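You operate a simulated robot arm through the tools that you are given. There is no shell and no other tool.

Carry out the task below with a simulated two-armed robot. There is one attempt and no reset: what you move stays moved.

Task
Press the camera one key three times. Then take the black filter box and leave it on the top of the small black flight case. Then put the bundle of thin cords on the top of the grey camera table away on the middle shelf of the cart. Then take the lid off the short purple box and lay it down on the top of the long grey bench. Then put two of the drives from the top of the long grey bench on top of the grey field monitor. The order counts. Set down upright: black filter box, bundle of thin cords.
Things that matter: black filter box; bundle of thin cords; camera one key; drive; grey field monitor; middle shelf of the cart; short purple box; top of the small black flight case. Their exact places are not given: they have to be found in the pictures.

Only the result counts: the job must be done as asked and must still hold three seconds after the hand-in. Knocking over, shifting, dropping, spilling or breaking anything else fails it. A push-on lid holds only when it is set on centred and level and pressed home; a screw cap is set on level and turned clockwise until tight.

Robot
Two 6-joint arms with two-finger grippers on one trunk, on a base that moves. Base frame: it is fixed to the floor where the robot stands at the start and does not move with it; the origin is under the middle of the robot, x ahead of it, y to its left, z up. Lengths are in mm, angles in rad, forces in N, time in s.
The left shoulder is at the start at [30, 178, 963], the right one opposite. With the tool pointing down near the work surface each hand reaches from about 100 to 640 mm from the robot's upright axis, wherever it stands, measured 20 degrees to its own side. Places, roughly: black filter box [-3750, 1750, 750]; bundle of thin cords (6x11x7 cm) [-3400, -1200, 800]; camera one key [-1900, 1600, 1300]; drive [-8250, 5500, 750]; grey field monitor [-4750, 6250, 1000]; middle shelf of the cart [-4300, 2900, 600]; short purple box [-8000, 5250, 750]; top of the small black flight case [-5300, 6300, 1000]. Payload 2.54 kg a hand.
Tool frame (each hand has its own): the origin (TCP) lies between the finger pads and is the grasp point; the fingertips stand 30 mm ahead of it; z points along the fingers, y is the line along which they close. The gripper opens to 116 mm; its body begins 95 mm behind the TCP.
Orientation is that of the tool frame in the base frame, as a unit quaternion [w, x, y, z]. With the fingers straight down and closing along the base's y, the tool's x points along the base's -x, its y along +y and its z along -z.

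Tools
- The arms move only by the tool jog_arm. It takes "left_targets", "right_targets" or both (then of equal length, played together; a hand with none holds still); each is a list of rows, each an object (a shift or turn left out is 0, a gripper value left out holds the last) with "travel": the shift along the base's x, y, z in cm, a list of three; "turn": the turn, a rotation vector about the base's x, y, z in degrees, a list of three. In form: [{"travel": [x, y, z], "turn": [rx, ry, rz]}, ...]. A call has 1 to 20 rows; each row is the pose to reach, as a shift and turn from the pose commanded when the call began. "left_claw" and "right_claw" are, for a hand that has rows, the gripper command, from -1 (fully open) to 1 (shut), values between in proportion, set as the call begins (left out, the last holds). A row lasts 0.2 s, in which the tool goes at most 50 mm and 0.15 rad; a call with a longer step from one row to the next is refused whole, and so is a gripper value outside its range. Where a pose cannot be reached the arm comes as near as it can. A force on the tool above 40 N (or 10 N above the force at the start of the call, whichever is more), or a blocked arm, ends the call early, and 0.2 s more pass. The fingers move at their own pace (about 153 mm/s each) and stop on an object; they squeeze with about 29 N. The grip force told is the motor's: it shows also when the fingers shut on nothing. Time passes only in rows, and 0.2 s behind the last, so rows that repeat a pose let the fingers close. It gives the time, the measured TCP pose, the force on the tool (base axes), the opening and the grip force at its end, in the units of the frame above (readings bear some noise), with the torque about the TCP (base axes, N m) and any sound that the robot's microphone picked up.
- Cameras (640 x 400 px; columns grow to the right, rows downward): "scene" is now at [60.7, 12.1, 1694.7]; the picture's right is [0.07, -1.00, 0.00], its down [-0.66, -0.04, -0.75] and it looks along [0.75, 0.05, -0.66] (base axes); focal length 248 px, centre (320, 200). "left" rides on the left gripper at [69, 15, -122] in its tool frame; the picture's right is [-0.21, 0.98, 0.00], its down [-0.83, -0.18, -0.53] and it looks along [-0.52, -0.11, 0.85] (tool axes); focal length 251 px, centre (320, 200). "right" rides on the right gripper at [69, -15, -122] in its tool frame; the picture's right is [0.21, 0.98, 0.00], its down [-0.83, 0.18, -0.53] and it looks along [-0.52, 0.11, 0.85] (tool axes); focal length 251 px, centre (320, 200).
- snapshot(camera): a new picture of that camera. The clock stands still meanwhile.
- slide_trunk(by): moves the trunk up (or, below 0, down) by that many mm; the arms and the scene camera ride with it, the base frame stays. It gives what a move gives, with no picture.
- steer(legs): drives the robot by 1 to 6 legs, each [ahead, left, turn to the left] in mm, mm and rad, along the robot's own axes; the way and the turn of a leg run together, so that a leg with both is an arc; at most 1500 mm and 3.142 rad a leg. The arms and the cameras ride along, it lands a little off, and it stops where it bumps. It gives what a move gives.
- turn_head(pan, tilt): turns the head with the scene camera to pan (to the left, within 2.496 rad either way) and tilt (down, from -0.506 to 1.204), counted from straight ahead of the robot. It gives what a move gives.
- locate(camera, pixels): for up to 12 pixels [column, row] of the newest picture of that camera ("zoom" is the newest enlarged one), the place [x, y, z] in the base frame of the surface seen there, good to about 2 mm, but the place of the scene camera against the robot may be out by one fixed shift of up to 12 mm in any direction. The clock stands still meanwhile.
- inspect(camera, box): a new picture of the part [left, top, right, bottom] of that camera's present view, enlarged. The clock stands still meanwhile.
- sign_off(): hands the job in; it is judged then, once.

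Leave the grippers open and the arms clear of the work at the hand-in unless told otherwise.

The tools are called by a JSON object that holds its "api" and its "payload". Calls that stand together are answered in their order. jog_arm: Moves the arms, as the interface text tells. Its arguments: {"type":"object","properties":{"left_targets":{"type":"array"},"left_claw":{"type":"number"},"right_targets":{"type":"array"},"right_claw":{"type":"number"}},"required":[]} The other tools are called the same way: slide_trunk (by) moves the trunk up or down; steer (legs) drives the base; turn_head (pan, tilt) turns the head that bears the scene camera; snapshot (camera) takes a picture; locate (camera, pixels) gives the place of the surface under pixels of a picture; inspect (camera, box) takes an enlarged picture of a part of a camera's view; sign_off () hands the job in.

At the start:

```text
time: 0.0
left_eef_pos: [569.4, 201.7, 1172.9]
left_ee_rot: [0.0, 0.0, 1.0, 0.0]
left_contact_force: [-0.6, -0.2, 0.0]
left_ft_torque: [0.01, -0.02, -0.02]
left_gripper_width: 116.0
left_grip_force: 0.1
right_eef_pos: [443.7, -138.3, 1131.6]
right_ee_rot: [0.0, 0.0, 1.0, -0.001]
right_contact_force: [0.2, 0.3, -0.3]
right_ft_torque: [0.02, 0.0, 0.02]
right_gripper_width: 116.1
right_grip_force: 0.1
trunk travel left (down, up): [-175.0, 365.0]
robot x, y, heading: [0.1, 2.5, -0.001]
head pan, tilt (commanded): [0.068, 0.721]
```

scene: 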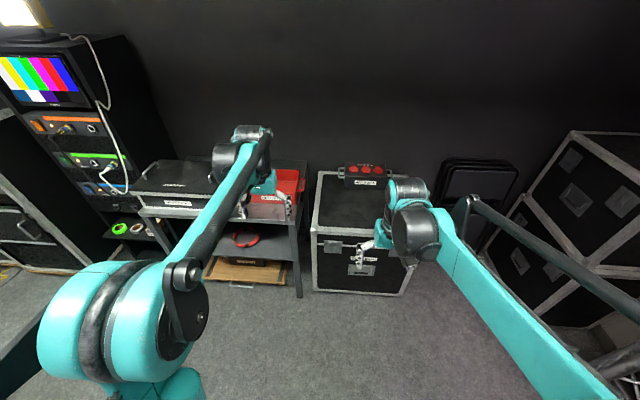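
right: 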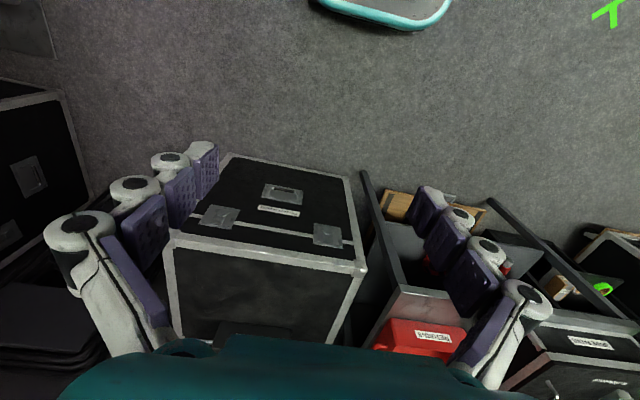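
left: 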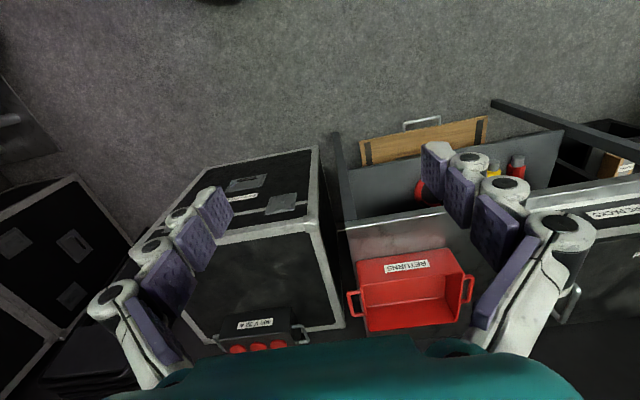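

I see a wall, a cart and a flight case ahead; all named places are behind me (negative x). I'll turn the head to look to the left and back first.

{"api": "turn_head", "payload": {"pan": 2.2, "tilt": 0.35}}

```text
time: 2.0
left_eef_pos: [568.2, 200.7, 1174.1]
left_ee_rot: [0.0, 0.0, 1.0, 0.0]
left_contact_force: [0.6, -0.1, 0.7]
left_ft_torque: [0.03, -0.02, 0.02]
left_gripper_width: 116.1
left_grip_force: 0.1
right_eef_pos: [445.2, -140.4, 1131.4]
right_ee_rot: [0.0, 0.0, 1.0, 0.001]
right_contact_force: [-0.3, 0.4, 0.8]
right_ft_torque: [0.03, 0.02, -0.03]
right_gripper_width: 115.8
right_grip_force: 0.1
trunk travel left (down, up): [-175.0, 365.0]
robot x, y, heading: [-0.5, -0.7, 0.002]
head pan, tilt (commanded): [2.201, 0.351]
```

Now a picture of the scene with the head turned back-left.

{"api": "snapshot", "payload": {"camera": "scene"}}

```text
taken
```

scene: 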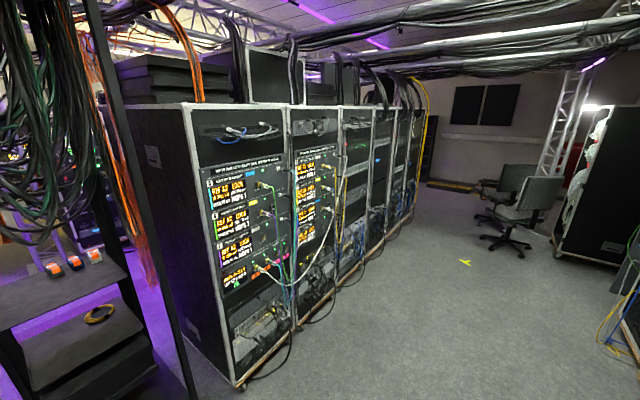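

I see a row of racks, chairs and a cart at the left. I'll locate several floor and rack points to build a map.

{"api": "locate", "payload": {"camera": "scene", "pixels": [[240, 388], [297, 330], [385, 245], [460, 186], [465, 262], [500, 245], [555, 240], [610, 110], [60, 270], [100, 310], [190, 395], [130, 150]]}}

{"api": "turn_head", "payload": {"pan": 1.2, "tilt": 0.35}}

{"api": "snapshot", "payload": {"camera": "scene"}}

{"api": "turn_head", "payload": {"pan": -2.3, "tilt": 0.35}}

{"api": "snapshot", "payload": {"camera": "scene"}}

```text
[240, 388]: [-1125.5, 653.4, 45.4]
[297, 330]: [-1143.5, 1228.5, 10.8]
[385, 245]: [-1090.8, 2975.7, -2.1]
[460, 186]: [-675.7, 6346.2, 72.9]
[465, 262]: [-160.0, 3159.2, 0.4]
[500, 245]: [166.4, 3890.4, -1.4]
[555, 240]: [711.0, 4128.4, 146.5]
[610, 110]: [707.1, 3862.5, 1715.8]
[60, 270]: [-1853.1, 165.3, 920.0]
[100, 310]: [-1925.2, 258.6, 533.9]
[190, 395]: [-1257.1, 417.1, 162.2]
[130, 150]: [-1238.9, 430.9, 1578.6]
```

```text
time: 3.3
left_eef_pos: [567.7, 201.0, 1174.1]
left_ee_rot: [0.0, 0.0, 1.0, 0.0]
left_contact_force: [0.5, 0.0, 1.1]
left_ft_torque: [0.02, -0.01, 0.0]
left_gripper_width: 116.2
left_grip_force: 0.1
right_eef_pos: [444.8, -139.4, 1132.1]
right_ee_rot: [-0.001, 0.0, 1.0, 0.0]
right_contact_force: [-0.5, 0.4, 0.4]
right_ft_torque: [0.01, -0.02, 0.0]
right_gripper_width: 116.2
right_grip_force: 0.1
trunk travel left (down, up): [-175.0, 365.0]
robot x, y, heading: [-2.6, 1.7, 0.001]
head pan, tilt (commanded): [1.201, 0.351]
```

```text
taken
```

scene: 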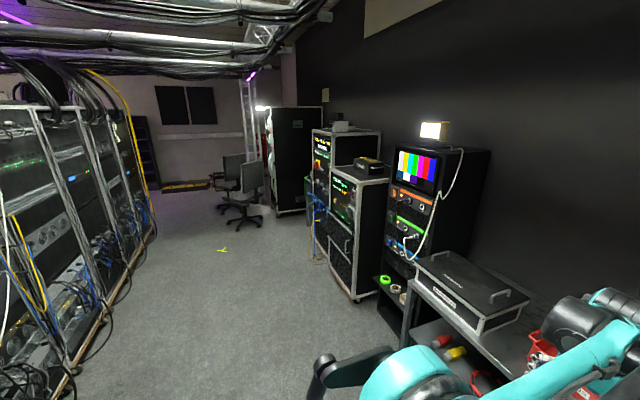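

```text
time: 6.2
left_eef_pos: [568.4, 201.5, 1172.4]
left_ee_rot: [0.0, 0.001, 1.0, 0.0]
left_contact_force: [0.2, 0.0, 0.3]
left_ft_torque: [0.0, -0.02, -0.02]
left_gripper_width: 115.9
left_grip_force: 0.1
right_eef_pos: [445.1, -138.4, 1132.4]
right_ee_rot: [0.001, 0.0, 1.0, 0.0]
right_contact_force: [-0.7, 0.1, 0.5]
right_ft_torque: [0.05, 0.03, 0.0]
right_gripper_width: 115.9
right_grip_force: 0.0
trunk travel left (down, up): [-175.0, 365.0]
robot x, y, heading: [-1.0, 1.7, 0.005]
head pan, tilt (commanded): [-2.3, 0.351]
```

```text
taken
```

scene: 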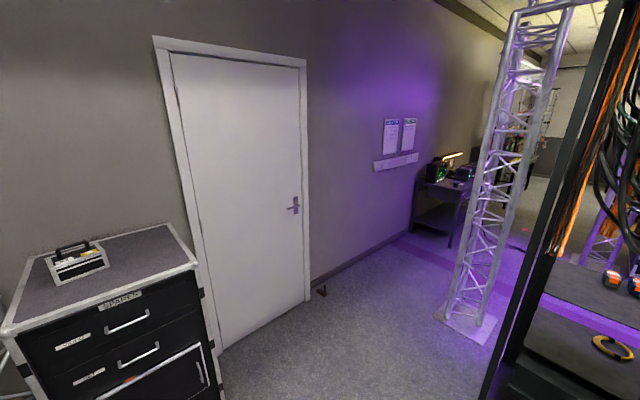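

Racks run along x≈-1130. On the right-back there's a passage between a truss and the wall. I'll locate points here, then look directly back.

{"api": "locate", "payload": {"camera": "scene", "pixels": [[490, 390], [470, 320], [440, 320], [500, 325], [410, 232], [450, 245], [610, 300], [615, 350], [310, 290], [225, 345], [400, 330], [520, 240]]}}

{"api": "turn_head", "payload": {"pan": -2.49, "tilt": 0.3}}

{"api": "snapshot", "payload": {"camera": "scene"}}

{"api": "turn_head", "payload": {"pan": 2.49, "tilt": 0.3}}

{"api": "snapshot", "payload": {"camera": "scene"}}

```text
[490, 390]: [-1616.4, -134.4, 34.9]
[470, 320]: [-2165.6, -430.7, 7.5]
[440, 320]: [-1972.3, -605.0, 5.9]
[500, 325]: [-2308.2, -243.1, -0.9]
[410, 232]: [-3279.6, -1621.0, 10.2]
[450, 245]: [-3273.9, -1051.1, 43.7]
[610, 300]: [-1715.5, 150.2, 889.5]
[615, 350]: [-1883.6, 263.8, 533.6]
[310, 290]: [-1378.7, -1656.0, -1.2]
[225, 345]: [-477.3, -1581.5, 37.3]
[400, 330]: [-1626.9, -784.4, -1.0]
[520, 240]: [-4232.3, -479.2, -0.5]
```

```text
time: 7.0
left_eef_pos: [569.1, 200.7, 1172.2]
left_ee_rot: [0.0, -0.001, 1.0, 0.0]
left_contact_force: [-0.7, 0.2, 1.1]
left_ft_torque: [0.03, 0.01, -0.01]
left_gripper_width: 116.0
left_grip_force: 0.1
right_eef_pos: [444.6, -139.6, 1133.2]
right_ee_rot: [0.0, 0.0, 1.0, 0.0]
right_contact_force: [-0.5, 0.9, -0.7]
right_ft_torque: [-0.02, -0.02, 0.05]
right_gripper_width: 116.1
right_grip_force: 0.1
trunk travel left (down, up): [-175.0, 365.0]
robot x, y, heading: [3.0, -1.9, -0.001]
head pan, tilt (commanded): [-2.491, 0.3]
```

```text
taken
```

scene: 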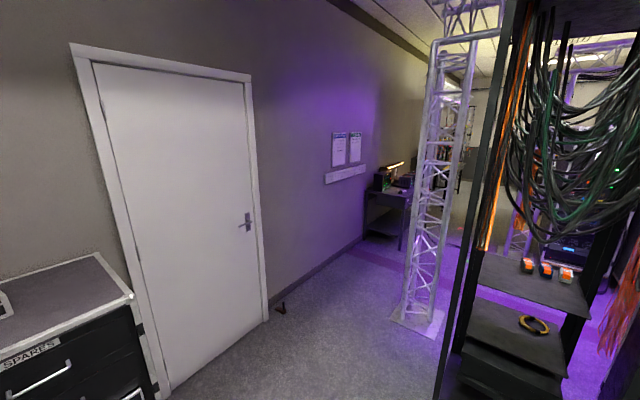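

```text
time: 10.9
left_eef_pos: [568.4, 200.9, 1174.2]
left_ee_rot: [0.0, 0.0, 1.0, 0.001]
left_contact_force: [0.0, 0.2, -1.0]
left_ft_torque: [0.0, 0.04, -0.02]
left_gripper_width: 116.1
left_grip_force: 0.0
right_eef_pos: [444.7, -138.8, 1132.5]
right_ee_rot: [-0.001, 0.0, 1.0, 0.0]
right_contact_force: [-0.1, 0.3, 0.1]
right_ft_torque: [-0.02, -0.02, 0.01]
right_gripper_width: 116.1
right_grip_force: 0.1
trunk travel left (down, up): [-175.0, 365.0]
robot x, y, heading: [-0.3, 1.4, -0.002]
head pan, tilt (commanded): [2.491, 0.3]
```

```text
taken
```

scene: 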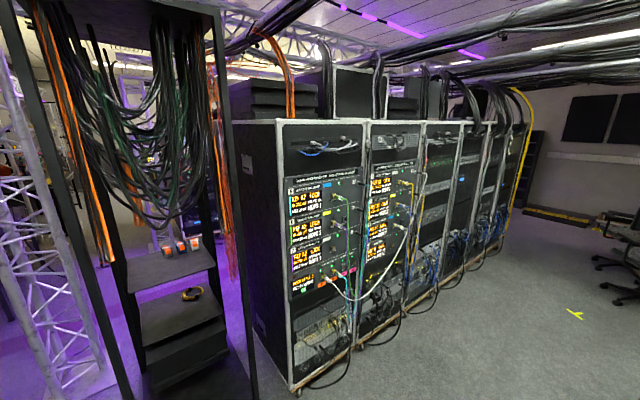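

The right passage between the truss and the wall looks about 1 m wide. Before turning I'll look at the right side for clearance.

{"api": "turn_head", "payload": {"pan": -1.2, "tilt": 0.6}}

{"api": "snapshot", "payload": {"camera": "scene"}}

{"api": "locate", "payload": {"camera": "scene", "pixels": [[320, 100], [320, 200], [320, 300], [200, 150], [100, 150], [450, 150], [550, 200], [320, 380]]}}

```text
time: 13.9
left_eef_pos: [568.3, 200.8, 1173.8]
left_ee_rot: [0.0, 0.0, 1.0, 0.0]
left_contact_force: [0.4, -0.9, 0.4]
left_ft_torque: [-0.02, -0.01, 0.02]
left_gripper_width: 116.1
left_grip_force: 0.1
right_eef_pos: [443.4, -139.0, 1132.9]
right_ee_rot: [0.0, 0.0, 1.0, 0.0]
right_contact_force: [-0.4, 0.1, -0.1]
right_ft_torque: [-0.03, -0.02, 0.02]
right_gripper_width: 116.2
right_grip_force: 0.0
trunk travel left (down, up): [-175.0, 365.0]
robot x, y, heading: [-3.1, 3.3, 0.004]
head pan, tilt (commanded): [-1.201, 0.6]
```

```text
taken
```

scene: 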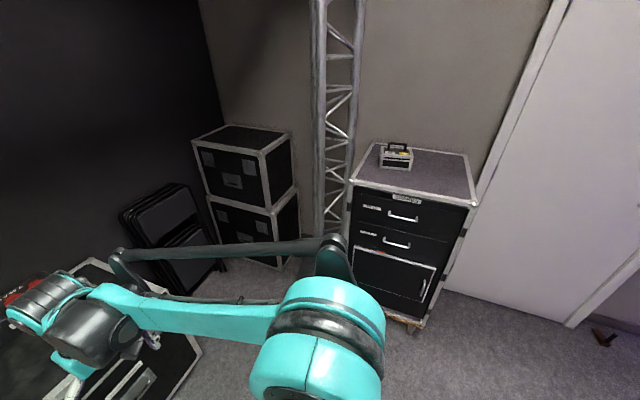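

```text
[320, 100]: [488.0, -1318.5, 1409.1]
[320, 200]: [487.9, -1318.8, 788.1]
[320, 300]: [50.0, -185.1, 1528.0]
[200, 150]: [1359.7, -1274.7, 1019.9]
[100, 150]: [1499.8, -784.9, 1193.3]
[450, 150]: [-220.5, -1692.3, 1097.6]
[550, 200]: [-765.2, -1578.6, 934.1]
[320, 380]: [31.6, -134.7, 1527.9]
```

Nothing lies within the sweep of the arms at y > -1300. I'll back up 300 mm, turn right toward (-1300,-1130), and drive there, then look.

{"api": "steer", "payload": {"legs": [[-300, 0, 0], [0, 0, -2.295], [1450, 0, 0], [0, 0, -0.846]]}}

{"api": "turn_head", "payload": {"pan": 0, "tilt": 0.35}}

{"api": "snapshot", "payload": {"camera": "scene"}}

```text
time: 26.8
left_eef_pos: [-1318.4, -1513.2, 1174.3]
left_ee_rot: [-0.004, 0.902, 0.431, 0.01]
left_contact_force: [0.6, -0.5, 1.0]
left_ft_torque: [-0.02, 0.01, -0.03]
left_gripper_width: 116.0
left_grip_force: 0.1
right_eef_pos: [-1504.9, -1205.0, 1132.2]
right_ee_rot: [-0.001, 0.906, 0.424, 0.0]
right_contact_force: [-0.3, -0.3, -0.6]
right_ft_torque: [0.0, 0.02, 0.03]
right_gripper_width: 116.0
right_grip_force: 0.2
trunk travel left (down, up): [-175.0, 365.0]
robot x, y, heading: [-1112.6, -953.2, -2.264]
head pan, tilt (commanded): [-1.201, 0.6]
stopped in leg 3: the force on the tool passed its limit at 93 N (the readings are from after the stop); the commanded pose is now the measured one
```

```text
time: 28.2
left_eef_pos: [-1317.4, -1512.2, 1172.9]
left_ee_rot: [-0.005, 0.902, 0.432, 0.009]
left_contact_force: [0.0, -0.1, 0.7]
left_ft_torque: [-0.01, 0.02, 0.02]
left_gripper_width: 116.1
left_grip_force: 0.0
right_eef_pos: [-1505.2, -1205.0, 1131.5]
right_ee_rot: [0.0, 0.905, 0.425, 0.001]
right_contact_force: [-0.3, 0.7, -0.1]
right_ft_torque: [0.03, -0.03, -0.02]
right_gripper_width: 115.9
right_grip_force: 0.0
trunk travel left (down, up): [-175.0, 365.0]
robot x, y, heading: [-1114.3, -952.9, -2.266]
head pan, tilt (commanded): [0.0, 0.351]
```

```text
taken
```

scene: 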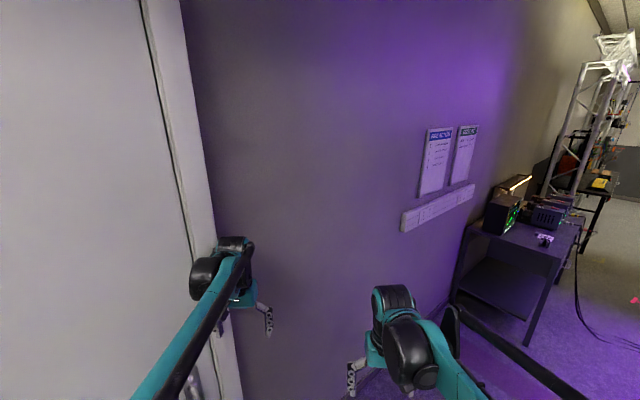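

The left hand touched the wall (force limit stop); nothing else was touched. I'll back off 250 mm along my heading, then turn to face -x.

{"api": "steer", "payload": {"legs": [[-250, 0, 0], [0, 0, -0.876]]}}

{"api": "snapshot", "payload": {"camera": "scene"}}

```text
time: 32.3
left_eef_pos: [-1516.7, -962.8, 1172.9]
left_ee_rot: [0.0, 1.0, 0.006, 0.01]
left_contact_force: [0.3, 1.0, -1.2]
left_ft_torque: [-0.02, -0.03, -0.03]
left_gripper_width: 115.9
left_grip_force: 0.1
right_eef_pos: [-1398.4, -622.6, 1132.5]
right_ee_rot: [0.0, 1.0, -0.001, 0.001]
right_contact_force: [0.1, 0.4, 1.2]
right_ft_torque: [-0.02, 0.04, -0.01]
right_gripper_width: 115.8
right_grip_force: 0.0
trunk travel left (down, up): [-175.0, 365.0]
robot x, y, heading: [-955.1, -765.0, 3.142]
head pan, tilt (commanded): [0.0, 0.351]
```

```text
taken
```

scene: 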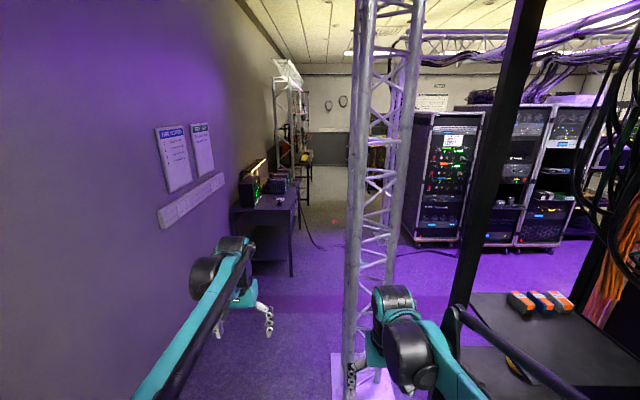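

Now facing -x. The truss base edge is at y≈-605, the wall at y≈-1660. I'll strafe left 370 mm to y≈-1135 and drive ahead 1100 mm.

{"api": "steer", "payload": {"legs": [[0, 370, 0], [1100, 0, 0]]}}

{"api": "snapshot", "payload": {"camera": "scene"}}

{"api": "turn_head", "payload": {"pan": -1.1, "tilt": 0.25}}

{"api": "snapshot", "payload": {"camera": "scene"}}

```text
time: 39.9
left_eef_pos: [-2614.6, -1348.6, 1173.5]
left_ee_rot: [-0.001, 1.0, 0.015, 0.01]
left_contact_force: [0.2, 0.3, 0.5]
left_ft_torque: [-0.02, -0.04, 0.0]
left_gripper_width: 116.0
left_grip_force: 0.0
right_eef_pos: [-2501.5, -1006.6, 1132.0]
right_ee_rot: [0.0, 1.0, 0.006, 0.0]
right_contact_force: [-0.5, 0.3, 0.4]
right_ft_torque: [0.03, -0.01, 0.01]
right_gripper_width: 115.9
right_grip_force: 0.0
trunk travel left (down, up): [-175.0, 365.0]
robot x, y, heading: [-2055.1, -1141.5, -3.132]
head pan, tilt (commanded): [0.0, 0.351]
```

```text
taken
```

scene: 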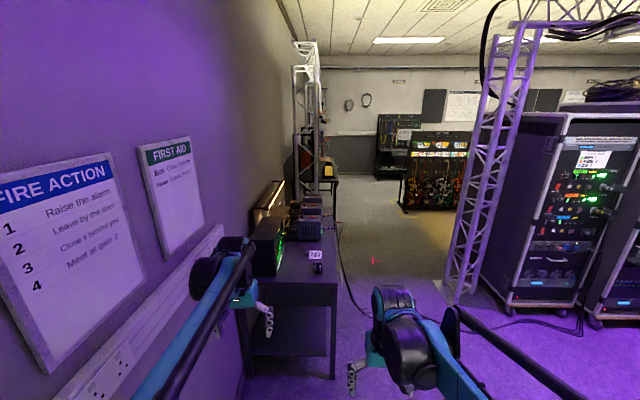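

```text
time: 41.2
left_eef_pos: [-2614.1, -1348.9, 1173.5]
left_ee_rot: [0.0, 1.0, 0.014, 0.01]
left_contact_force: [0.2, 0.4, -0.3]
left_ft_torque: [-0.01, 0.02, 0.01]
left_gripper_width: 116.3
left_grip_force: 0.0
right_eef_pos: [-2500.8, -1006.2, 1132.0]
right_ee_rot: [-0.001, 1.0, 0.005, 0.0]
right_contact_force: [0.1, -0.1, 0.3]
right_ft_torque: [0.0, 0.03, 0.0]
right_gripper_width: 115.9
right_grip_force: 0.1
trunk travel left (down, up): [-175.0, 365.0]
robot x, y, heading: [-2054.4, -1139.5, -3.131]
head pan, tilt (commanded): [-1.1, 0.25]
```

```text
taken
```

scene: 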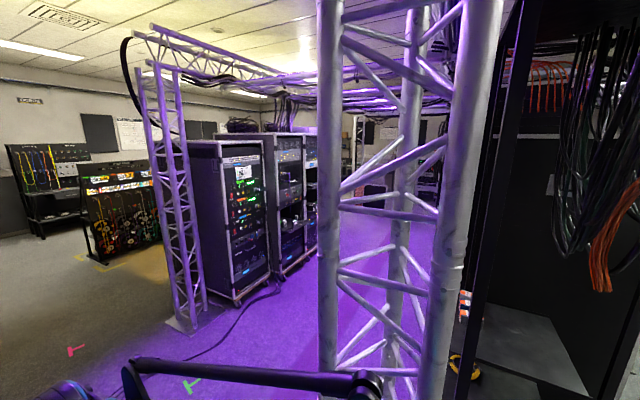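

I see an aisle (purple light) between two rack rows. I'll locate points to map it and the camera table.

{"api": "locate", "payload": {"camera": "scene", "pixels": [[185, 328], [238, 305], [300, 262], [360, 230], [420, 350], [395, 290], [195, 305], [165, 322], [390, 230], [330, 390], [110, 262], [250, 210]]}}

{"api": "steer", "payload": {"legs": [[450, -150, 0]]}}

{"api": "snapshot", "payload": {"camera": "scene"}}

```text
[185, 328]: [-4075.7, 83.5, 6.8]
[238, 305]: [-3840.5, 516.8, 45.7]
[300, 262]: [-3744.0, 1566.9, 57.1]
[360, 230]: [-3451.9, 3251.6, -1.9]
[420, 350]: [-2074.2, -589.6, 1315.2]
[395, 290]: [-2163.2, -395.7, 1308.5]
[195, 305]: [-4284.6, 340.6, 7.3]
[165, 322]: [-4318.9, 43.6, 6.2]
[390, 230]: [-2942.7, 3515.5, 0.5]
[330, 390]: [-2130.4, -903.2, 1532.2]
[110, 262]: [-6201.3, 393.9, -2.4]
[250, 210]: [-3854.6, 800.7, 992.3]
```

```text
time: 44.0
left_eef_pos: [-3060.1, -1204.6, 1173.7]
left_ee_rot: [0.0, 1.0, 0.014, 0.01]
left_contact_force: [-0.3, 0.7, 0.5]
left_ft_torque: [0.0, -0.01, 0.01]
left_gripper_width: 116.1
left_grip_force: 0.0
right_eef_pos: [-2948.5, -863.5, 1132.5]
right_ee_rot: [-0.001, 1.0, 0.006, 0.0]
right_contact_force: [-0.9, -0.2, -1.0]
right_ft_torque: [-0.03, 0.0, 0.01]
right_gripper_width: 116.0
right_grip_force: 0.0
trunk travel left (down, up): [-175.0, 365.0]
robot x, y, heading: [-2502.2, -994.4, -3.124]
head pan, tilt (commanded): [-1.1, 0.25]
```

```text
taken
```

scene: 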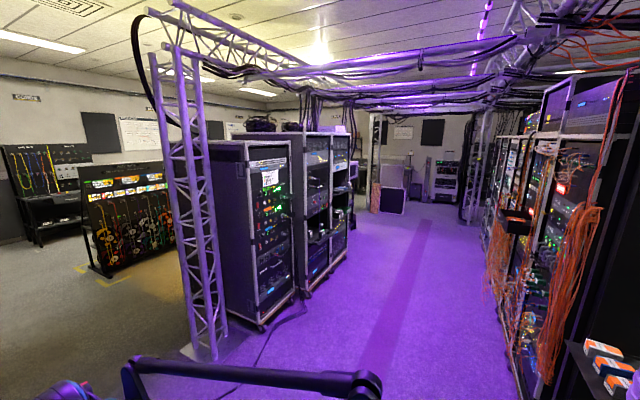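

The aisle between rack rows is clear: left row at x≈-3750, right row near x≈-2000. While close I'll look at the camera table to the left front.

{"api": "turn_head", "payload": {"pan": 0.35, "tilt": 0.6}}

{"api": "snapshot", "payload": {"camera": "scene"}}

{"api": "inspect", "payload": {"camera": "scene", "box": [200, 60, 440, 210]}}

```text
time: 45.6
left_eef_pos: [-3060.3, -1204.9, 1173.6]
left_ee_rot: [0.0, 1.0, 0.015, 0.01]
left_contact_force: [0.2, -0.1, 0.3]
left_ft_torque: [0.02, -0.03, 0.02]
left_gripper_width: 116.3
left_grip_force: 0.0
right_eef_pos: [-2948.0, -863.2, 1132.1]
right_ee_rot: [0.0, 1.0, 0.006, 0.0]
right_contact_force: [0.4, -0.3, 0.6]
right_ft_torque: [-0.01, 0.0, 0.01]
right_gripper_width: 115.9
right_grip_force: 0.0
trunk travel left (down, up): [-175.0, 365.0]
robot x, y, heading: [-2502.8, -997.8, -3.125]
head pan, tilt (commanded): [0.351, 0.6]
```

```text
taken
```

scene: 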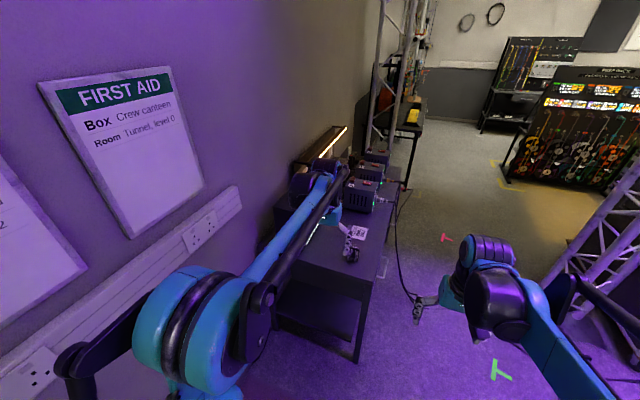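

```text
2.67 times, centred on (320, 135) of scene
```

zoom: 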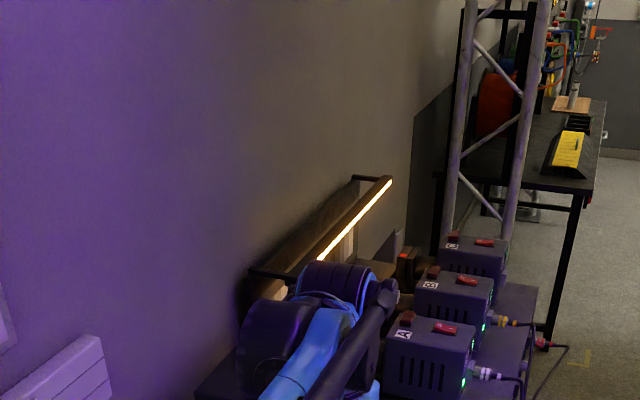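

The left arm hides the table; I'll inspect it later. First the key: I'll turn right by 0.6, drive 500 mm diagonally away from the truss, then turn to face +y down the aisle.

{"api": "steer", "payload": {"legs": [[0, 0, -0.6], [450, 0, 0], [0, 0, -0.987]]}}

{"api": "turn_head", "payload": {"pan": -0.3, "tilt": 0.2}}

{"api": "snapshot", "payload": {"camera": "scene"}}

```text
time: 52.5
left_eef_pos: [-3071.9, -177.9, 1173.7]
left_ee_rot: [-0.008, -0.706, 0.708, -0.008]
left_contact_force: [0.3, -0.4, -0.4]
left_ft_torque: [-0.01, 0.01, 0.0]
left_gripper_width: 116.0
left_grip_force: 0.1
right_eef_pos: [-2734.6, -299.7, 1133.4]
right_ee_rot: [0.001, -0.7, 0.714, 0.0]
right_contact_force: [0.2, 0.0, -0.2]
right_ft_torque: [0.02, 0.01, 0.0]
right_gripper_width: 116.1
right_grip_force: 0.1
trunk travel left (down, up): [-175.0, 365.0]
robot x, y, heading: [-2882.5, -742.5, 1.557]
head pan, tilt (commanded): [0.351, 0.6]
```

```text
time: 53.5
left_eef_pos: [-3072.5, -176.9, 1173.2]
left_ee_rot: [-0.007, -0.706, 0.708, -0.008]
left_contact_force: [-0.5, 0.2, -0.1]
left_ft_torque: [0.04, 0.0, 0.01]
left_gripper_width: 115.8
left_grip_force: 0.0
right_eef_pos: [-2735.9, -300.4, 1132.7]
right_ee_rot: [0.0, -0.7, 0.714, 0.0]
right_contact_force: [-0.5, 0.4, 0.0]
right_ft_torque: [-0.01, 0.0, 0.0]
right_gripper_width: 115.9
right_grip_force: 0.1
trunk travel left (down, up): [-175.0, 365.0]
robot x, y, heading: [-2883.2, -743.5, 1.551]
head pan, tilt (commanded): [-0.3, 0.201]
```

```text
taken
```

scene: 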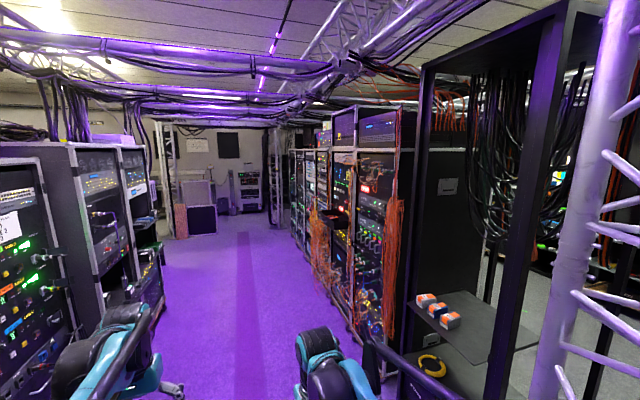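

The aisle is clear. I'll drive 1400 mm ahead and look right at the right rack row.

{"api": "steer", "payload": {"legs": [[1400, 0, 0.01]]}}

{"api": "turn_head", "payload": {"pan": -1.0, "tilt": 0.2}}

{"api": "snapshot", "payload": {"camera": "scene"}}

{"api": "turn_head", "payload": {"pan": 0.7, "tilt": 0.5}}

{"api": "snapshot", "payload": {"camera": "scene"}}

```text
time: 60.5
left_eef_pos: [-3057.6, 1209.0, 1173.3]
left_ee_rot: [0.007, 0.709, -0.706, 0.007]
left_contact_force: [1.2, 0.1, 0.1]
left_ft_torque: [-0.04, 0.01, 0.01]
left_gripper_width: 116.2
left_grip_force: 0.0
right_eef_pos: [-2717.7, 1089.5, 1131.2]
right_ee_rot: [-0.001, -0.704, 0.71, 0.0]
right_contact_force: [0.1, -0.4, 0.3]
right_ft_torque: [0.03, 0.0, -0.01]
right_gripper_width: 115.9
right_grip_force: 0.1
trunk travel left (down, up): [-175.0, 365.0]
robot x, y, heading: [-2859.1, 644.9, 1.561]
head pan, tilt (commanded): [-0.3, 0.201]
```

```text
time: 61.5
left_eef_pos: [-3058.4, 1207.9, 1173.5]
left_ee_rot: [0.007, 0.709, -0.706, 0.007]
left_contact_force: [-0.3, -0.5, 0.6]
left_ft_torque: [0.01, 0.03, 0.02]
left_gripper_width: 116.1
left_grip_force: 0.1
right_eef_pos: [-2717.9, 1087.5, 1133.2]
right_ee_rot: [0.0, -0.703, 0.711, 0.0]
right_contact_force: [0.6, 0.3, 0.3]
right_ft_torque: [0.0, -0.01, -0.01]
right_gripper_width: 116.1
right_grip_force: 0.0
trunk travel left (down, up): [-175.0, 365.0]
robot x, y, heading: [-2856.1, 643.0, 1.563]
head pan, tilt (commanded): [-1.0, 0.201]
```

```text
taken
```

scene: 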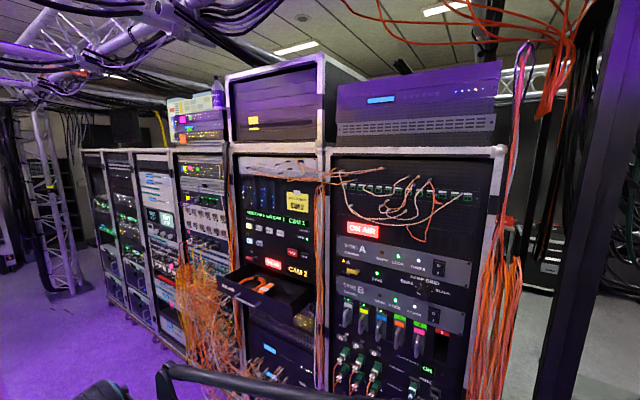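

```text
time: 63.3
left_eef_pos: [-3056.8, 1208.5, 1173.4]
left_ee_rot: [0.006, 0.708, -0.706, 0.007]
left_contact_force: [-0.7, -0.6, 0.5]
left_ft_torque: [0.0, 0.01, 0.0]
left_gripper_width: 115.9
left_grip_force: 0.0
right_eef_pos: [-2718.0, 1088.4, 1132.4]
right_ee_rot: [0.0, -0.703, 0.711, 0.001]
right_contact_force: [-0.8, 0.0, 0.6]
right_ft_torque: [0.0, 0.02, 0.01]
right_gripper_width: 116.0
right_grip_force: 0.1
trunk travel left (down, up): [-175.0, 365.0]
robot x, y, heading: [-2860.3, 641.6, 1.555]
head pan, tilt (commanded): [0.7, 0.499]
```

```text
taken
```

scene: 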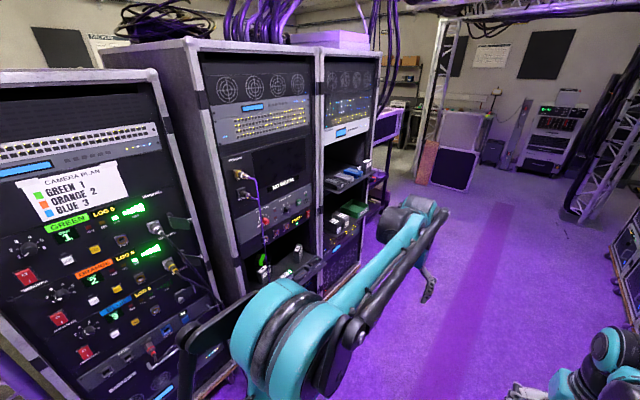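

The camera plan says GREEN 1, ORANGE 2, BLUE 3. I'll look right again and zoom in on the panel near (265,250) marked CAM 1 / CAM 2.

{"api": "turn_head", "payload": {"pan": -0.85, "tilt": 0.3}}

{"api": "inspect", "payload": {"camera": "scene", "box": [260, 120, 420, 220]}}

{"api": "snapshot", "payload": {"camera": "scene"}}

```text
time: 64.9
left_eef_pos: [-3056.7, 1209.3, 1173.0]
left_ee_rot: [0.007, 0.708, -0.706, 0.007]
left_contact_force: [0.3, -0.1, 0.1]
left_ft_torque: [-0.01, 0.03, 0.01]
left_gripper_width: 116.0
left_grip_force: 0.1
right_eef_pos: [-2718.3, 1088.3, 1133.5]
right_ee_rot: [0.0, -0.703, 0.711, 0.001]
right_contact_force: [-0.5, 0.0, 0.6]
right_ft_torque: [0.02, 0.0, -0.01]
right_gripper_width: 116.1
right_grip_force: 0.2
trunk travel left (down, up): [-175.0, 365.0]
robot x, y, heading: [-2861.3, 646.4, 1.562]
head pan, tilt (commanded): [-0.85, 0.3]
```

```text
4.00 times, centred on (340, 170) of scene
```

zoom: 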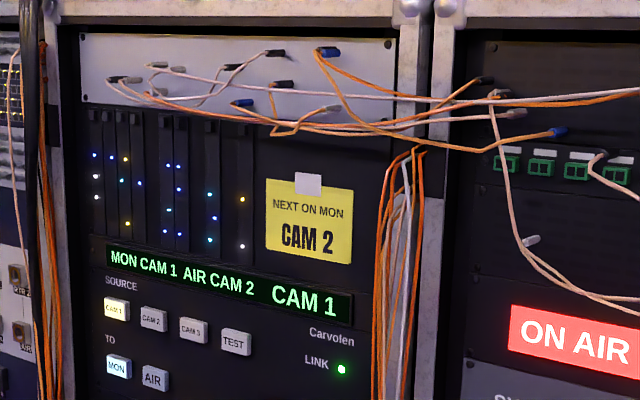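

```text
taken
```

scene: 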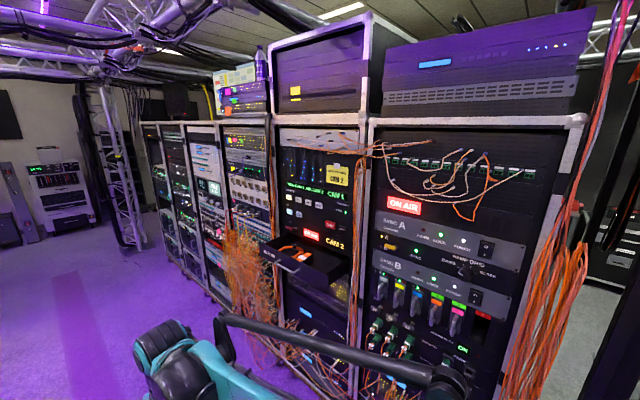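

The panel has keys: SOURCE row "CAM 1, CAM 2, CAM 3, TEST" and TO row "MON, AIR". CAM 1 is at zoom (116,309). I'll locate the keys and panel.

{"api": "inspect", "payload": {"camera": "scene", "box": [270, 180, 350, 230]}}

```text
8.00 times, centred on (310, 205) of scene
```

zoom: 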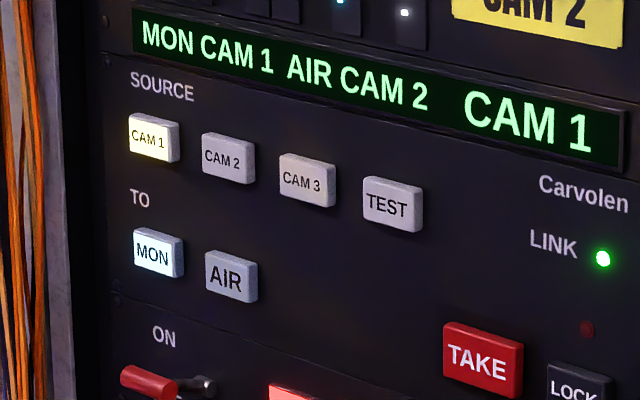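

{"api": "locate", "payload": {"camera": "zoom", "pixels": [[150, 138], [225, 158], [302, 180], [388, 204], [155, 252], [228, 276], [270, 240], [100, 138], [400, 130], [480, 360], [150, 380], [195, 140]]}}

```text
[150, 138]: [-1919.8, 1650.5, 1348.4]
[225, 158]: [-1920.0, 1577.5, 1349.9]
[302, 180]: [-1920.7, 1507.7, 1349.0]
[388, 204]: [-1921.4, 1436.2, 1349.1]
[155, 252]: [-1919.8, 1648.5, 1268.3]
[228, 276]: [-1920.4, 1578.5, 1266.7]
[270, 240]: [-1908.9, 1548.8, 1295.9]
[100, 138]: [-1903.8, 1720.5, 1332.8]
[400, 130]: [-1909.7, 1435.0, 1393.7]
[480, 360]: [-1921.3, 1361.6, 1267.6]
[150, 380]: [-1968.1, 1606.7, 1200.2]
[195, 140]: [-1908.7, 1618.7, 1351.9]
```

CAM 1 key is at about (-1920, 1650, 1348), protruding 11 mm from the panel at x≈-1909. I'll check how far the tray and cables below stick out.

{"api": "locate", "payload": {"camera": "scene", "pixels": [[268, 252], [300, 280], [345, 275], [300, 250], [245, 260], [230, 290], [255, 310], [385, 210], [580, 200], [270, 160], [350, 340], [280, 130]]}}

```text
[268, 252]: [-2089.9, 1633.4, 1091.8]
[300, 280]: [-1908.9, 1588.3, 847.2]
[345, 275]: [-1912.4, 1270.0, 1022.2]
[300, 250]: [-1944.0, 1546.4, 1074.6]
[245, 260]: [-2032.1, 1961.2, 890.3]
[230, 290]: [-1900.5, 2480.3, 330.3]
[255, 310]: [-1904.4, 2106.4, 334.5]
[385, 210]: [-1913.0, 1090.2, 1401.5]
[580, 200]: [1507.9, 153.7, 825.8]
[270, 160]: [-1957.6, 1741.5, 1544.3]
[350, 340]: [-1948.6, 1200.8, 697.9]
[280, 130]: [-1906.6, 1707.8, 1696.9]
```

The tray reaches to x≈-2090 at z≈1090; cables are lower to the left. I'll turn to face +x and strafe left ~815 mm, staying at x≈-2860.

{"api": "steer", "payload": {"legs": [[0, 0, -1.562], [0, 815, 0]]}}

{"api": "turn_head", "payload": {"pan": 0.1, "tilt": 0.35}}

{"api": "snapshot", "payload": {"camera": "scene"}}

{"api": "snapshot", "payload": {"camera": "left"}}

```text
time: 73.0
left_eef_pos: [-2336.7, 1687.5, 1173.2]
left_ee_rot: [-0.01, -0.025, 1.0, -0.001]
left_contact_force: [-0.7, -0.3, -0.2]
left_ft_torque: [-0.06, -0.01, -0.02]
left_gripper_width: 115.8
left_grip_force: 0.0
right_eef_pos: [-2443.7, 1342.0, 1131.9]
right_ee_rot: [0.0, -0.018, 1.0, 0.0]
right_contact_force: [0.0, -0.2, -0.1]
right_ft_torque: [-0.05, 0.02, 0.05]
right_gripper_width: 115.9
right_grip_force: 0.0
trunk travel left (down, up): [-175.0, 365.0]
robot x, y, heading: [-2893.7, 1466.8, 0.036]
head pan, tilt (commanded): [-0.85, 0.3]
```

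```text
time: 74.2
left_eef_pos: [-2337.7, 1686.7, 1173.0]
left_ee_rot: [-0.01, -0.025, 1.0, -0.001]
left_contact_force: [0.0, 0.2, 0.5]
left_ft_torque: [-0.04, -0.03, 0.0]
left_gripper_width: 115.9
left_grip_force: 0.0
right_eef_pos: [-2443.7, 1341.8, 1132.2]
right_ee_rot: [0.0, -0.017, 1.0, 0.0]
right_contact_force: [0.7, -0.6, 0.9]
right_ft_torque: [-0.01, 0.01, 0.0]
right_gripper_width: 115.8
right_grip_force: 0.1
trunk travel left (down, up): [-175.0, 365.0]
robot x, y, heading: [-2892.2, 1467.2, 0.034]
head pan, tilt (commanded): [0.099, 0.351]
```

```text
taken
```

scene: 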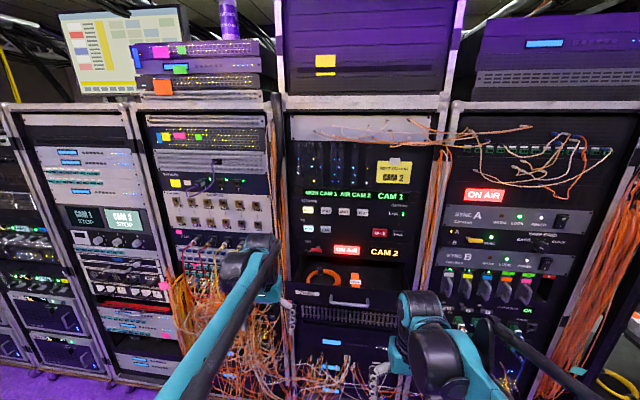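

```text
taken
```

left: 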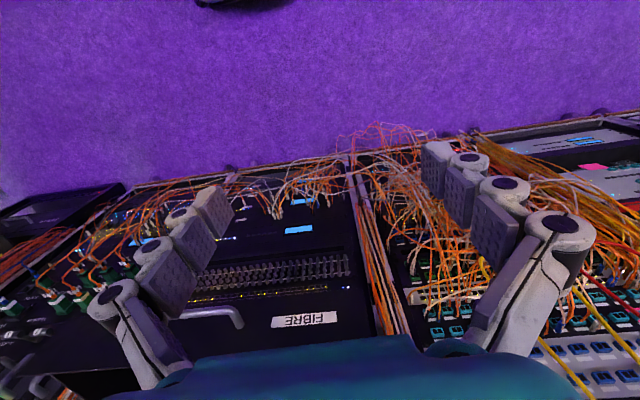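

I see screens "CAM 1 STOP" further left at (125,215) too. I'll zoom on them to make sure which key is the camera one key.

{"api": "inspect", "payload": {"camera": "scene", "box": [50, 180, 210, 280]}}

{"api": "inspect", "payload": {"camera": "scene", "box": [280, 170, 440, 270]}}

```text
4.00 times, centred on (130, 230) of scene
```

zoom: 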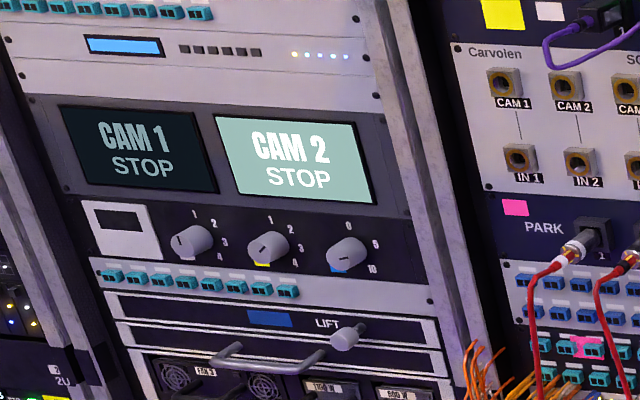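

```text
4.00 times, centred on (360, 220) of scene
```

zoom: 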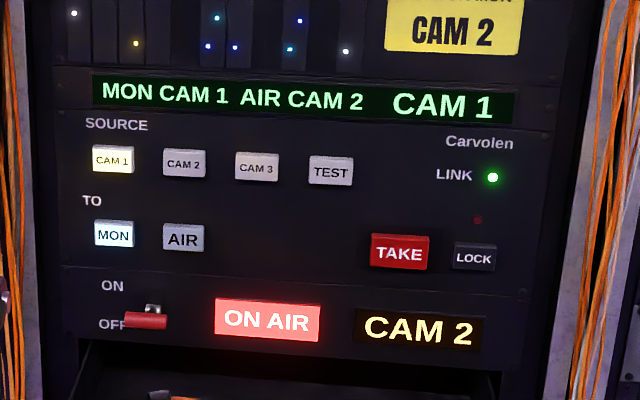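

The CAM 1 key sits at zoom (113,160). I'll locate it again from here, together with neighbours.

{"api": "locate", "payload": {"camera": "zoom", "pixels": [[113, 160], [94, 160], [131, 160], [113, 147], [113, 172], [184, 164], [113, 235], [150, 190], [25, 160], [145, 318], [150, 308]]}}

```text
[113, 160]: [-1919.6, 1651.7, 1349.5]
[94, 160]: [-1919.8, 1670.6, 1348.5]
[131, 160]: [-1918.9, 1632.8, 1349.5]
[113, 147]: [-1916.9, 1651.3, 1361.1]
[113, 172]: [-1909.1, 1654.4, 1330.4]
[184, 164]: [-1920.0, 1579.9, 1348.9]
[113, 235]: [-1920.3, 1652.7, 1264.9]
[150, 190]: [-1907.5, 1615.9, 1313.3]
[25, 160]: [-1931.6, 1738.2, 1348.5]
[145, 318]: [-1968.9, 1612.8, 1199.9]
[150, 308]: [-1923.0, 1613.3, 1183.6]
```

Key centre ≈ (-1920,1652,1349), about 42×26 mm. I'm ~380 mm clear of the panel. First I'll square up the left tool yaw (-2.9°), closing the left gripper, with a small lift.

{"api": "jog_arm", "payload": {"left_targets": [{"travel": [0, 0, 2], "turn": [0, 0, -2.9]}, {"travel": [0, 0, 5], "turn": [0, 0, -2.9]}, {"travel": [0, 0, 8], "turn": [0, 0, -2.9]}], "left_claw": 1}}

```text
time: 75.0
left_eef_pos: [-2334.5, 1684.8, 1254.4]
left_ee_rot: [-0.01, 0.0, 1.0, 0.001]
left_contact_force: [0.2, -0.5, 0.7]
left_ft_torque: [0.02, -0.04, 0.02]
left_gripper_width: 0.0
left_grip_force: 28.6
right_eef_pos: [-2442.3, 1342.4, 1132.0]
right_ee_rot: [0.0, -0.017, 1.0, 0.0]
right_contact_force: [-0.4, -0.6, 0.9]
right_ft_torque: [0.02, 0.01, -0.01]
right_gripper_width: 115.9
right_grip_force: 0.1
trunk travel left (down, up): [-175.0, 365.0]
robot x, y, heading: [-2892.3, 1465.9, 0.034]
head pan, tilt (commanded): [0.099, 0.351]
```

The gripper is shut. Now I'll pitch the left tool from down to forward (91° about -y) while rising to z≈1349 and pulling back slightly.

{"api": "jog_arm", "payload": {"left_targets": [{"travel": [0, 0, 1], "turn": [0, -8, 0]}, {"travel": [0, 0, 2], "turn": [0, -16, 0]}, {"travel": [0, 0, 3], "turn": [0, -24, 0]}, {"travel": [0, 0, 4], "turn": [0, -32, 0]}, {"travel": [0, 0, 5], "turn": [0, -40, 0]}, {"travel": [0, 0, 6], "turn": [0, -48, 0]}, {"travel": [0, 0, 7], "turn": [0, -56, 0]}, {"travel": [0, 0, 8], "turn": [0, -64, 0]}, {"travel": [0, 0, 9], "turn": [0, -72, 0]}, {"travel": [0, 0, 9.5], "turn": [0, -80, 0]}, {"travel": [0, 0, 9.5], "turn": [0, -88, 0]}, {"travel": [0, 0, 9.5], "turn": [0, -91, 0]}]}}

```text
time: 77.6
left_eef_pos: [-2338.4, 1687.3, 1349.9]
left_ee_rot: [0.706, 0.001, 0.708, 0.0]
left_contact_force: [-0.5, 0.9, -1.0]
left_ft_torque: [0.0, 0.0, -0.01]
left_gripper_width: 0.0
left_grip_force: 28.5
right_eef_pos: [-2443.0, 1341.5, 1133.6]
right_ee_rot: [0.0, -0.017, 1.0, 0.0]
right_contact_force: [-0.3, -0.5, 0.5]
right_ft_torque: [0.01, -0.01, 0.01]
right_gripper_width: 115.8
right_grip_force: 0.0
trunk travel left (down, up): [-175.0, 365.0]
robot x, y, heading: [-2892.4, 1467.9, 0.034]
head pan, tilt (commanded): [0.099, 0.351]
```

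The left tool now points along +x at z≈1350. I'll look through the left wrist camera.

{"api": "snapshot", "payload": {"camera": "left"}}

```text
taken
```

left: 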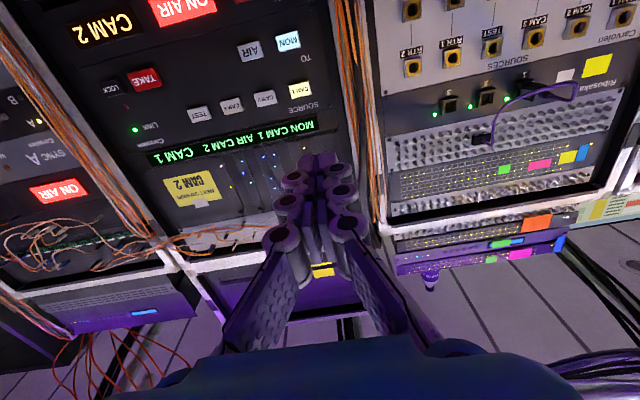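

{"api": "locate", "payload": {"camera": "left", "pixels": [[300, 89], [265, 98], [289, 42], [231, 106], [198, 112], [320, 95], [247, 50]]}}

```text
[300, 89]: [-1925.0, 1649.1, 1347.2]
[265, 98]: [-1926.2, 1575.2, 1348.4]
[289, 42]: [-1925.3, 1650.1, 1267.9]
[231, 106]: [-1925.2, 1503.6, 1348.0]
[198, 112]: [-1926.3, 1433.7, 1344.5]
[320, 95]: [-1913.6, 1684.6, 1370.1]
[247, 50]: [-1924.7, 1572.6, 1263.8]
```

The wrist camera puts the CAM 1 key at (-1925, 1650, 1347.5). I'll lift and pull back the right arm so it clears the tray before driving closer.

{"api": "jog_arm", "payload": {"right_targets": [{"travel": [-3, 0, 4]}, {"travel": [-6, 0, 8]}, {"travel": [-9, 0, 12]}, {"travel": [-12, 0, 15]}]}}

{"api": "steer", "payload": {"legs": [[320, -40, 0]]}}

{"api": "snapshot", "payload": {"camera": "left"}}

```text
time: 78.6
left_eef_pos: [-2339.2, 1686.9, 1349.1]
left_ee_rot: [0.707, 0.0, 0.708, 0.001]
left_contact_force: [-0.3, -0.2, -0.3]
left_ft_torque: [0.0, -0.03, 0.04]
left_gripper_width: 0.1
left_grip_force: 28.4
right_eef_pos: [-2565.6, 1345.0, 1284.8]
right_ee_rot: [0.001, -0.016, 1.0, -0.001]
right_contact_force: [-0.9, -0.3, 0.6]
right_ft_torque: [0.01, -0.03, 0.01]
right_gripper_width: 115.9
right_grip_force: 0.0
trunk travel left (down, up): [-175.0, 365.0]
robot x, y, heading: [-2890.4, 1466.0, 0.028]
head pan, tilt (commanded): [0.099, 0.351]
```

```text
time: 80.8
left_eef_pos: [-2015.3, 1651.8, 1348.4]
left_ee_rot: [0.706, 0.004, 0.708, -0.002]
left_contact_force: [-0.1, -0.9, 0.8]
left_ft_torque: [0.01, 0.0, -0.02]
left_gripper_width: 0.0
left_grip_force: 28.5
right_eef_pos: [-2242.3, 1312.0, 1283.8]
right_ee_rot: [0.0, -0.013, 1.0, 0.0]
right_contact_force: [0.8, 0.2, 0.7]
right_ft_torque: [0.03, 0.05, -0.03]
right_gripper_width: 116.1
right_grip_force: 0.0
trunk travel left (down, up): [-175.0, 365.0]
robot x, y, heading: [-2574.4, 1437.6, 0.023]
head pan, tilt (commanded): [0.099, 0.351]
```

```text
taken
```

left: 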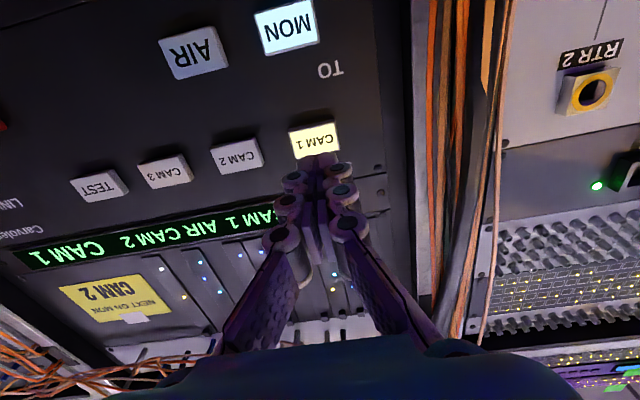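

The fingertips are ~60 mm from the key. I'll locate the key again from here.

{"api": "locate", "payload": {"camera": "left", "pixels": [[314, 135], [295, 137], [332, 135], [237, 155], [288, 26], [312, 146]]}}

```text
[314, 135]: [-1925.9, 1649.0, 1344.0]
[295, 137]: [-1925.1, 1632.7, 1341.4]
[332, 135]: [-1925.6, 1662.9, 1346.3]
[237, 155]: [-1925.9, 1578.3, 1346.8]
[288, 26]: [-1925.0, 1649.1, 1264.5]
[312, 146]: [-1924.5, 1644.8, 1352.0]
```

Key centre y≈1649, z≈1347. I'll advance 50 mm with a 3 mm sideways correction, stopping about 10 mm short.

{"api": "jog_arm", "payload": {"left_targets": [{"travel": [2, -0.2, -0.1]}, {"travel": [4, -0.3, -0.1]}, {"travel": [5, -0.3, -0.1]}]}}

{"api": "snapshot", "payload": {"camera": "left"}}

```text
time: 81.6
left_eef_pos: [-1965.9, 1649.4, 1348.7]
left_ee_rot: [0.706, 0.003, 0.708, -0.001]
left_contact_force: [0.6, -0.3, 0.7]
left_ft_torque: [-0.02, 0.0, -0.01]
left_gripper_width: 0.5
left_grip_force: 28.8
right_eef_pos: [-2243.0, 1312.2, 1282.9]
right_ee_rot: [0.0, -0.013, 1.0, 0.0]
right_contact_force: [0.3, -0.2, 0.7]
right_ft_torque: [0.01, -0.01, -0.02]
right_gripper_width: 116.2
right_grip_force: 0.0
trunk travel left (down, up): [-175.0, 365.0]
robot x, y, heading: [-2569.0, 1436.2, 0.028]
head pan, tilt (commanded): [0.099, 0.351]
```

```text
taken
```

left: 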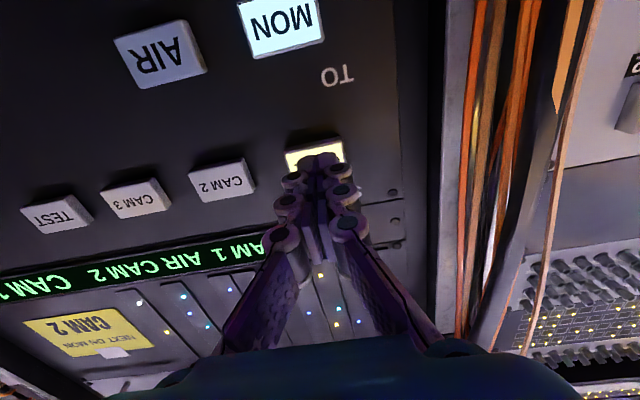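

Fingertips are lined up with CAM 1. I'll advance slowly in 1–2 mm steps to touch and press, watching force and sound.

{"api": "jog_arm", "payload": {"left_targets": [{"travel": [0.4, 0, 0]}, {"travel": [0.7, 0, 0]}, {"travel": [0.9, 0, 0]}, {"travel": [1.0, 0, 0]}, {"travel": [1.1, 0, 0]}, {"travel": [1.2, 0, 0]}, {"travel": [1.3, 0, 0]}]}}

```text
time: 83.2
left_eef_pos: [-1952.6, 1648.6, 1347.5]
left_ee_rot: [0.706, 0.003, 0.708, -0.002]
left_contact_force: [-0.2, 0.1, 0.1]
left_ft_torque: [0.0, 0.0, -0.02]
left_gripper_width: 6.1
left_grip_force: 28.4
right_eef_pos: [-2243.2, 1311.9, 1284.2]
right_ee_rot: [0.0, -0.014, 1.0, -0.001]
right_contact_force: [-0.1, -1.1, -0.9]
right_ft_torque: [0.01, -0.01, -0.01]
right_gripper_width: 115.8
right_grip_force: 0.1
trunk travel left (down, up): [-175.0, 365.0]
robot x, y, heading: [-2569.0, 1435.7, 0.023]
head pan, tilt (commanded): [0.099, 0.351]
```

Opening reads 6.1 mm with no force. I'll look.

{"api": "snapshot", "payload": {"camera": "left"}}

{"api": "inspect", "payload": {"camera": "scene", "box": [270, 150, 430, 250]}}

```text
taken
```

left: 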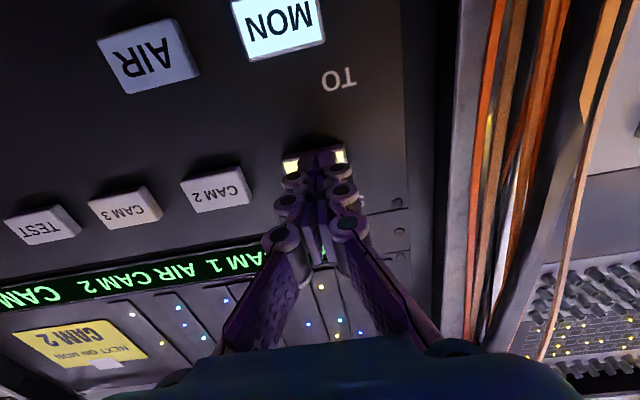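

```text
4.00 times, centred on (350, 200) of scene
```

zoom: 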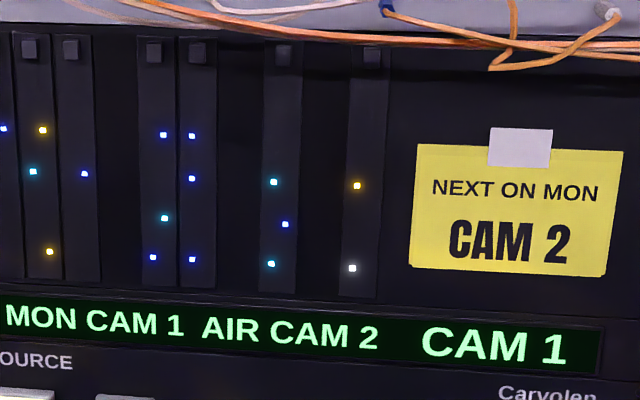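

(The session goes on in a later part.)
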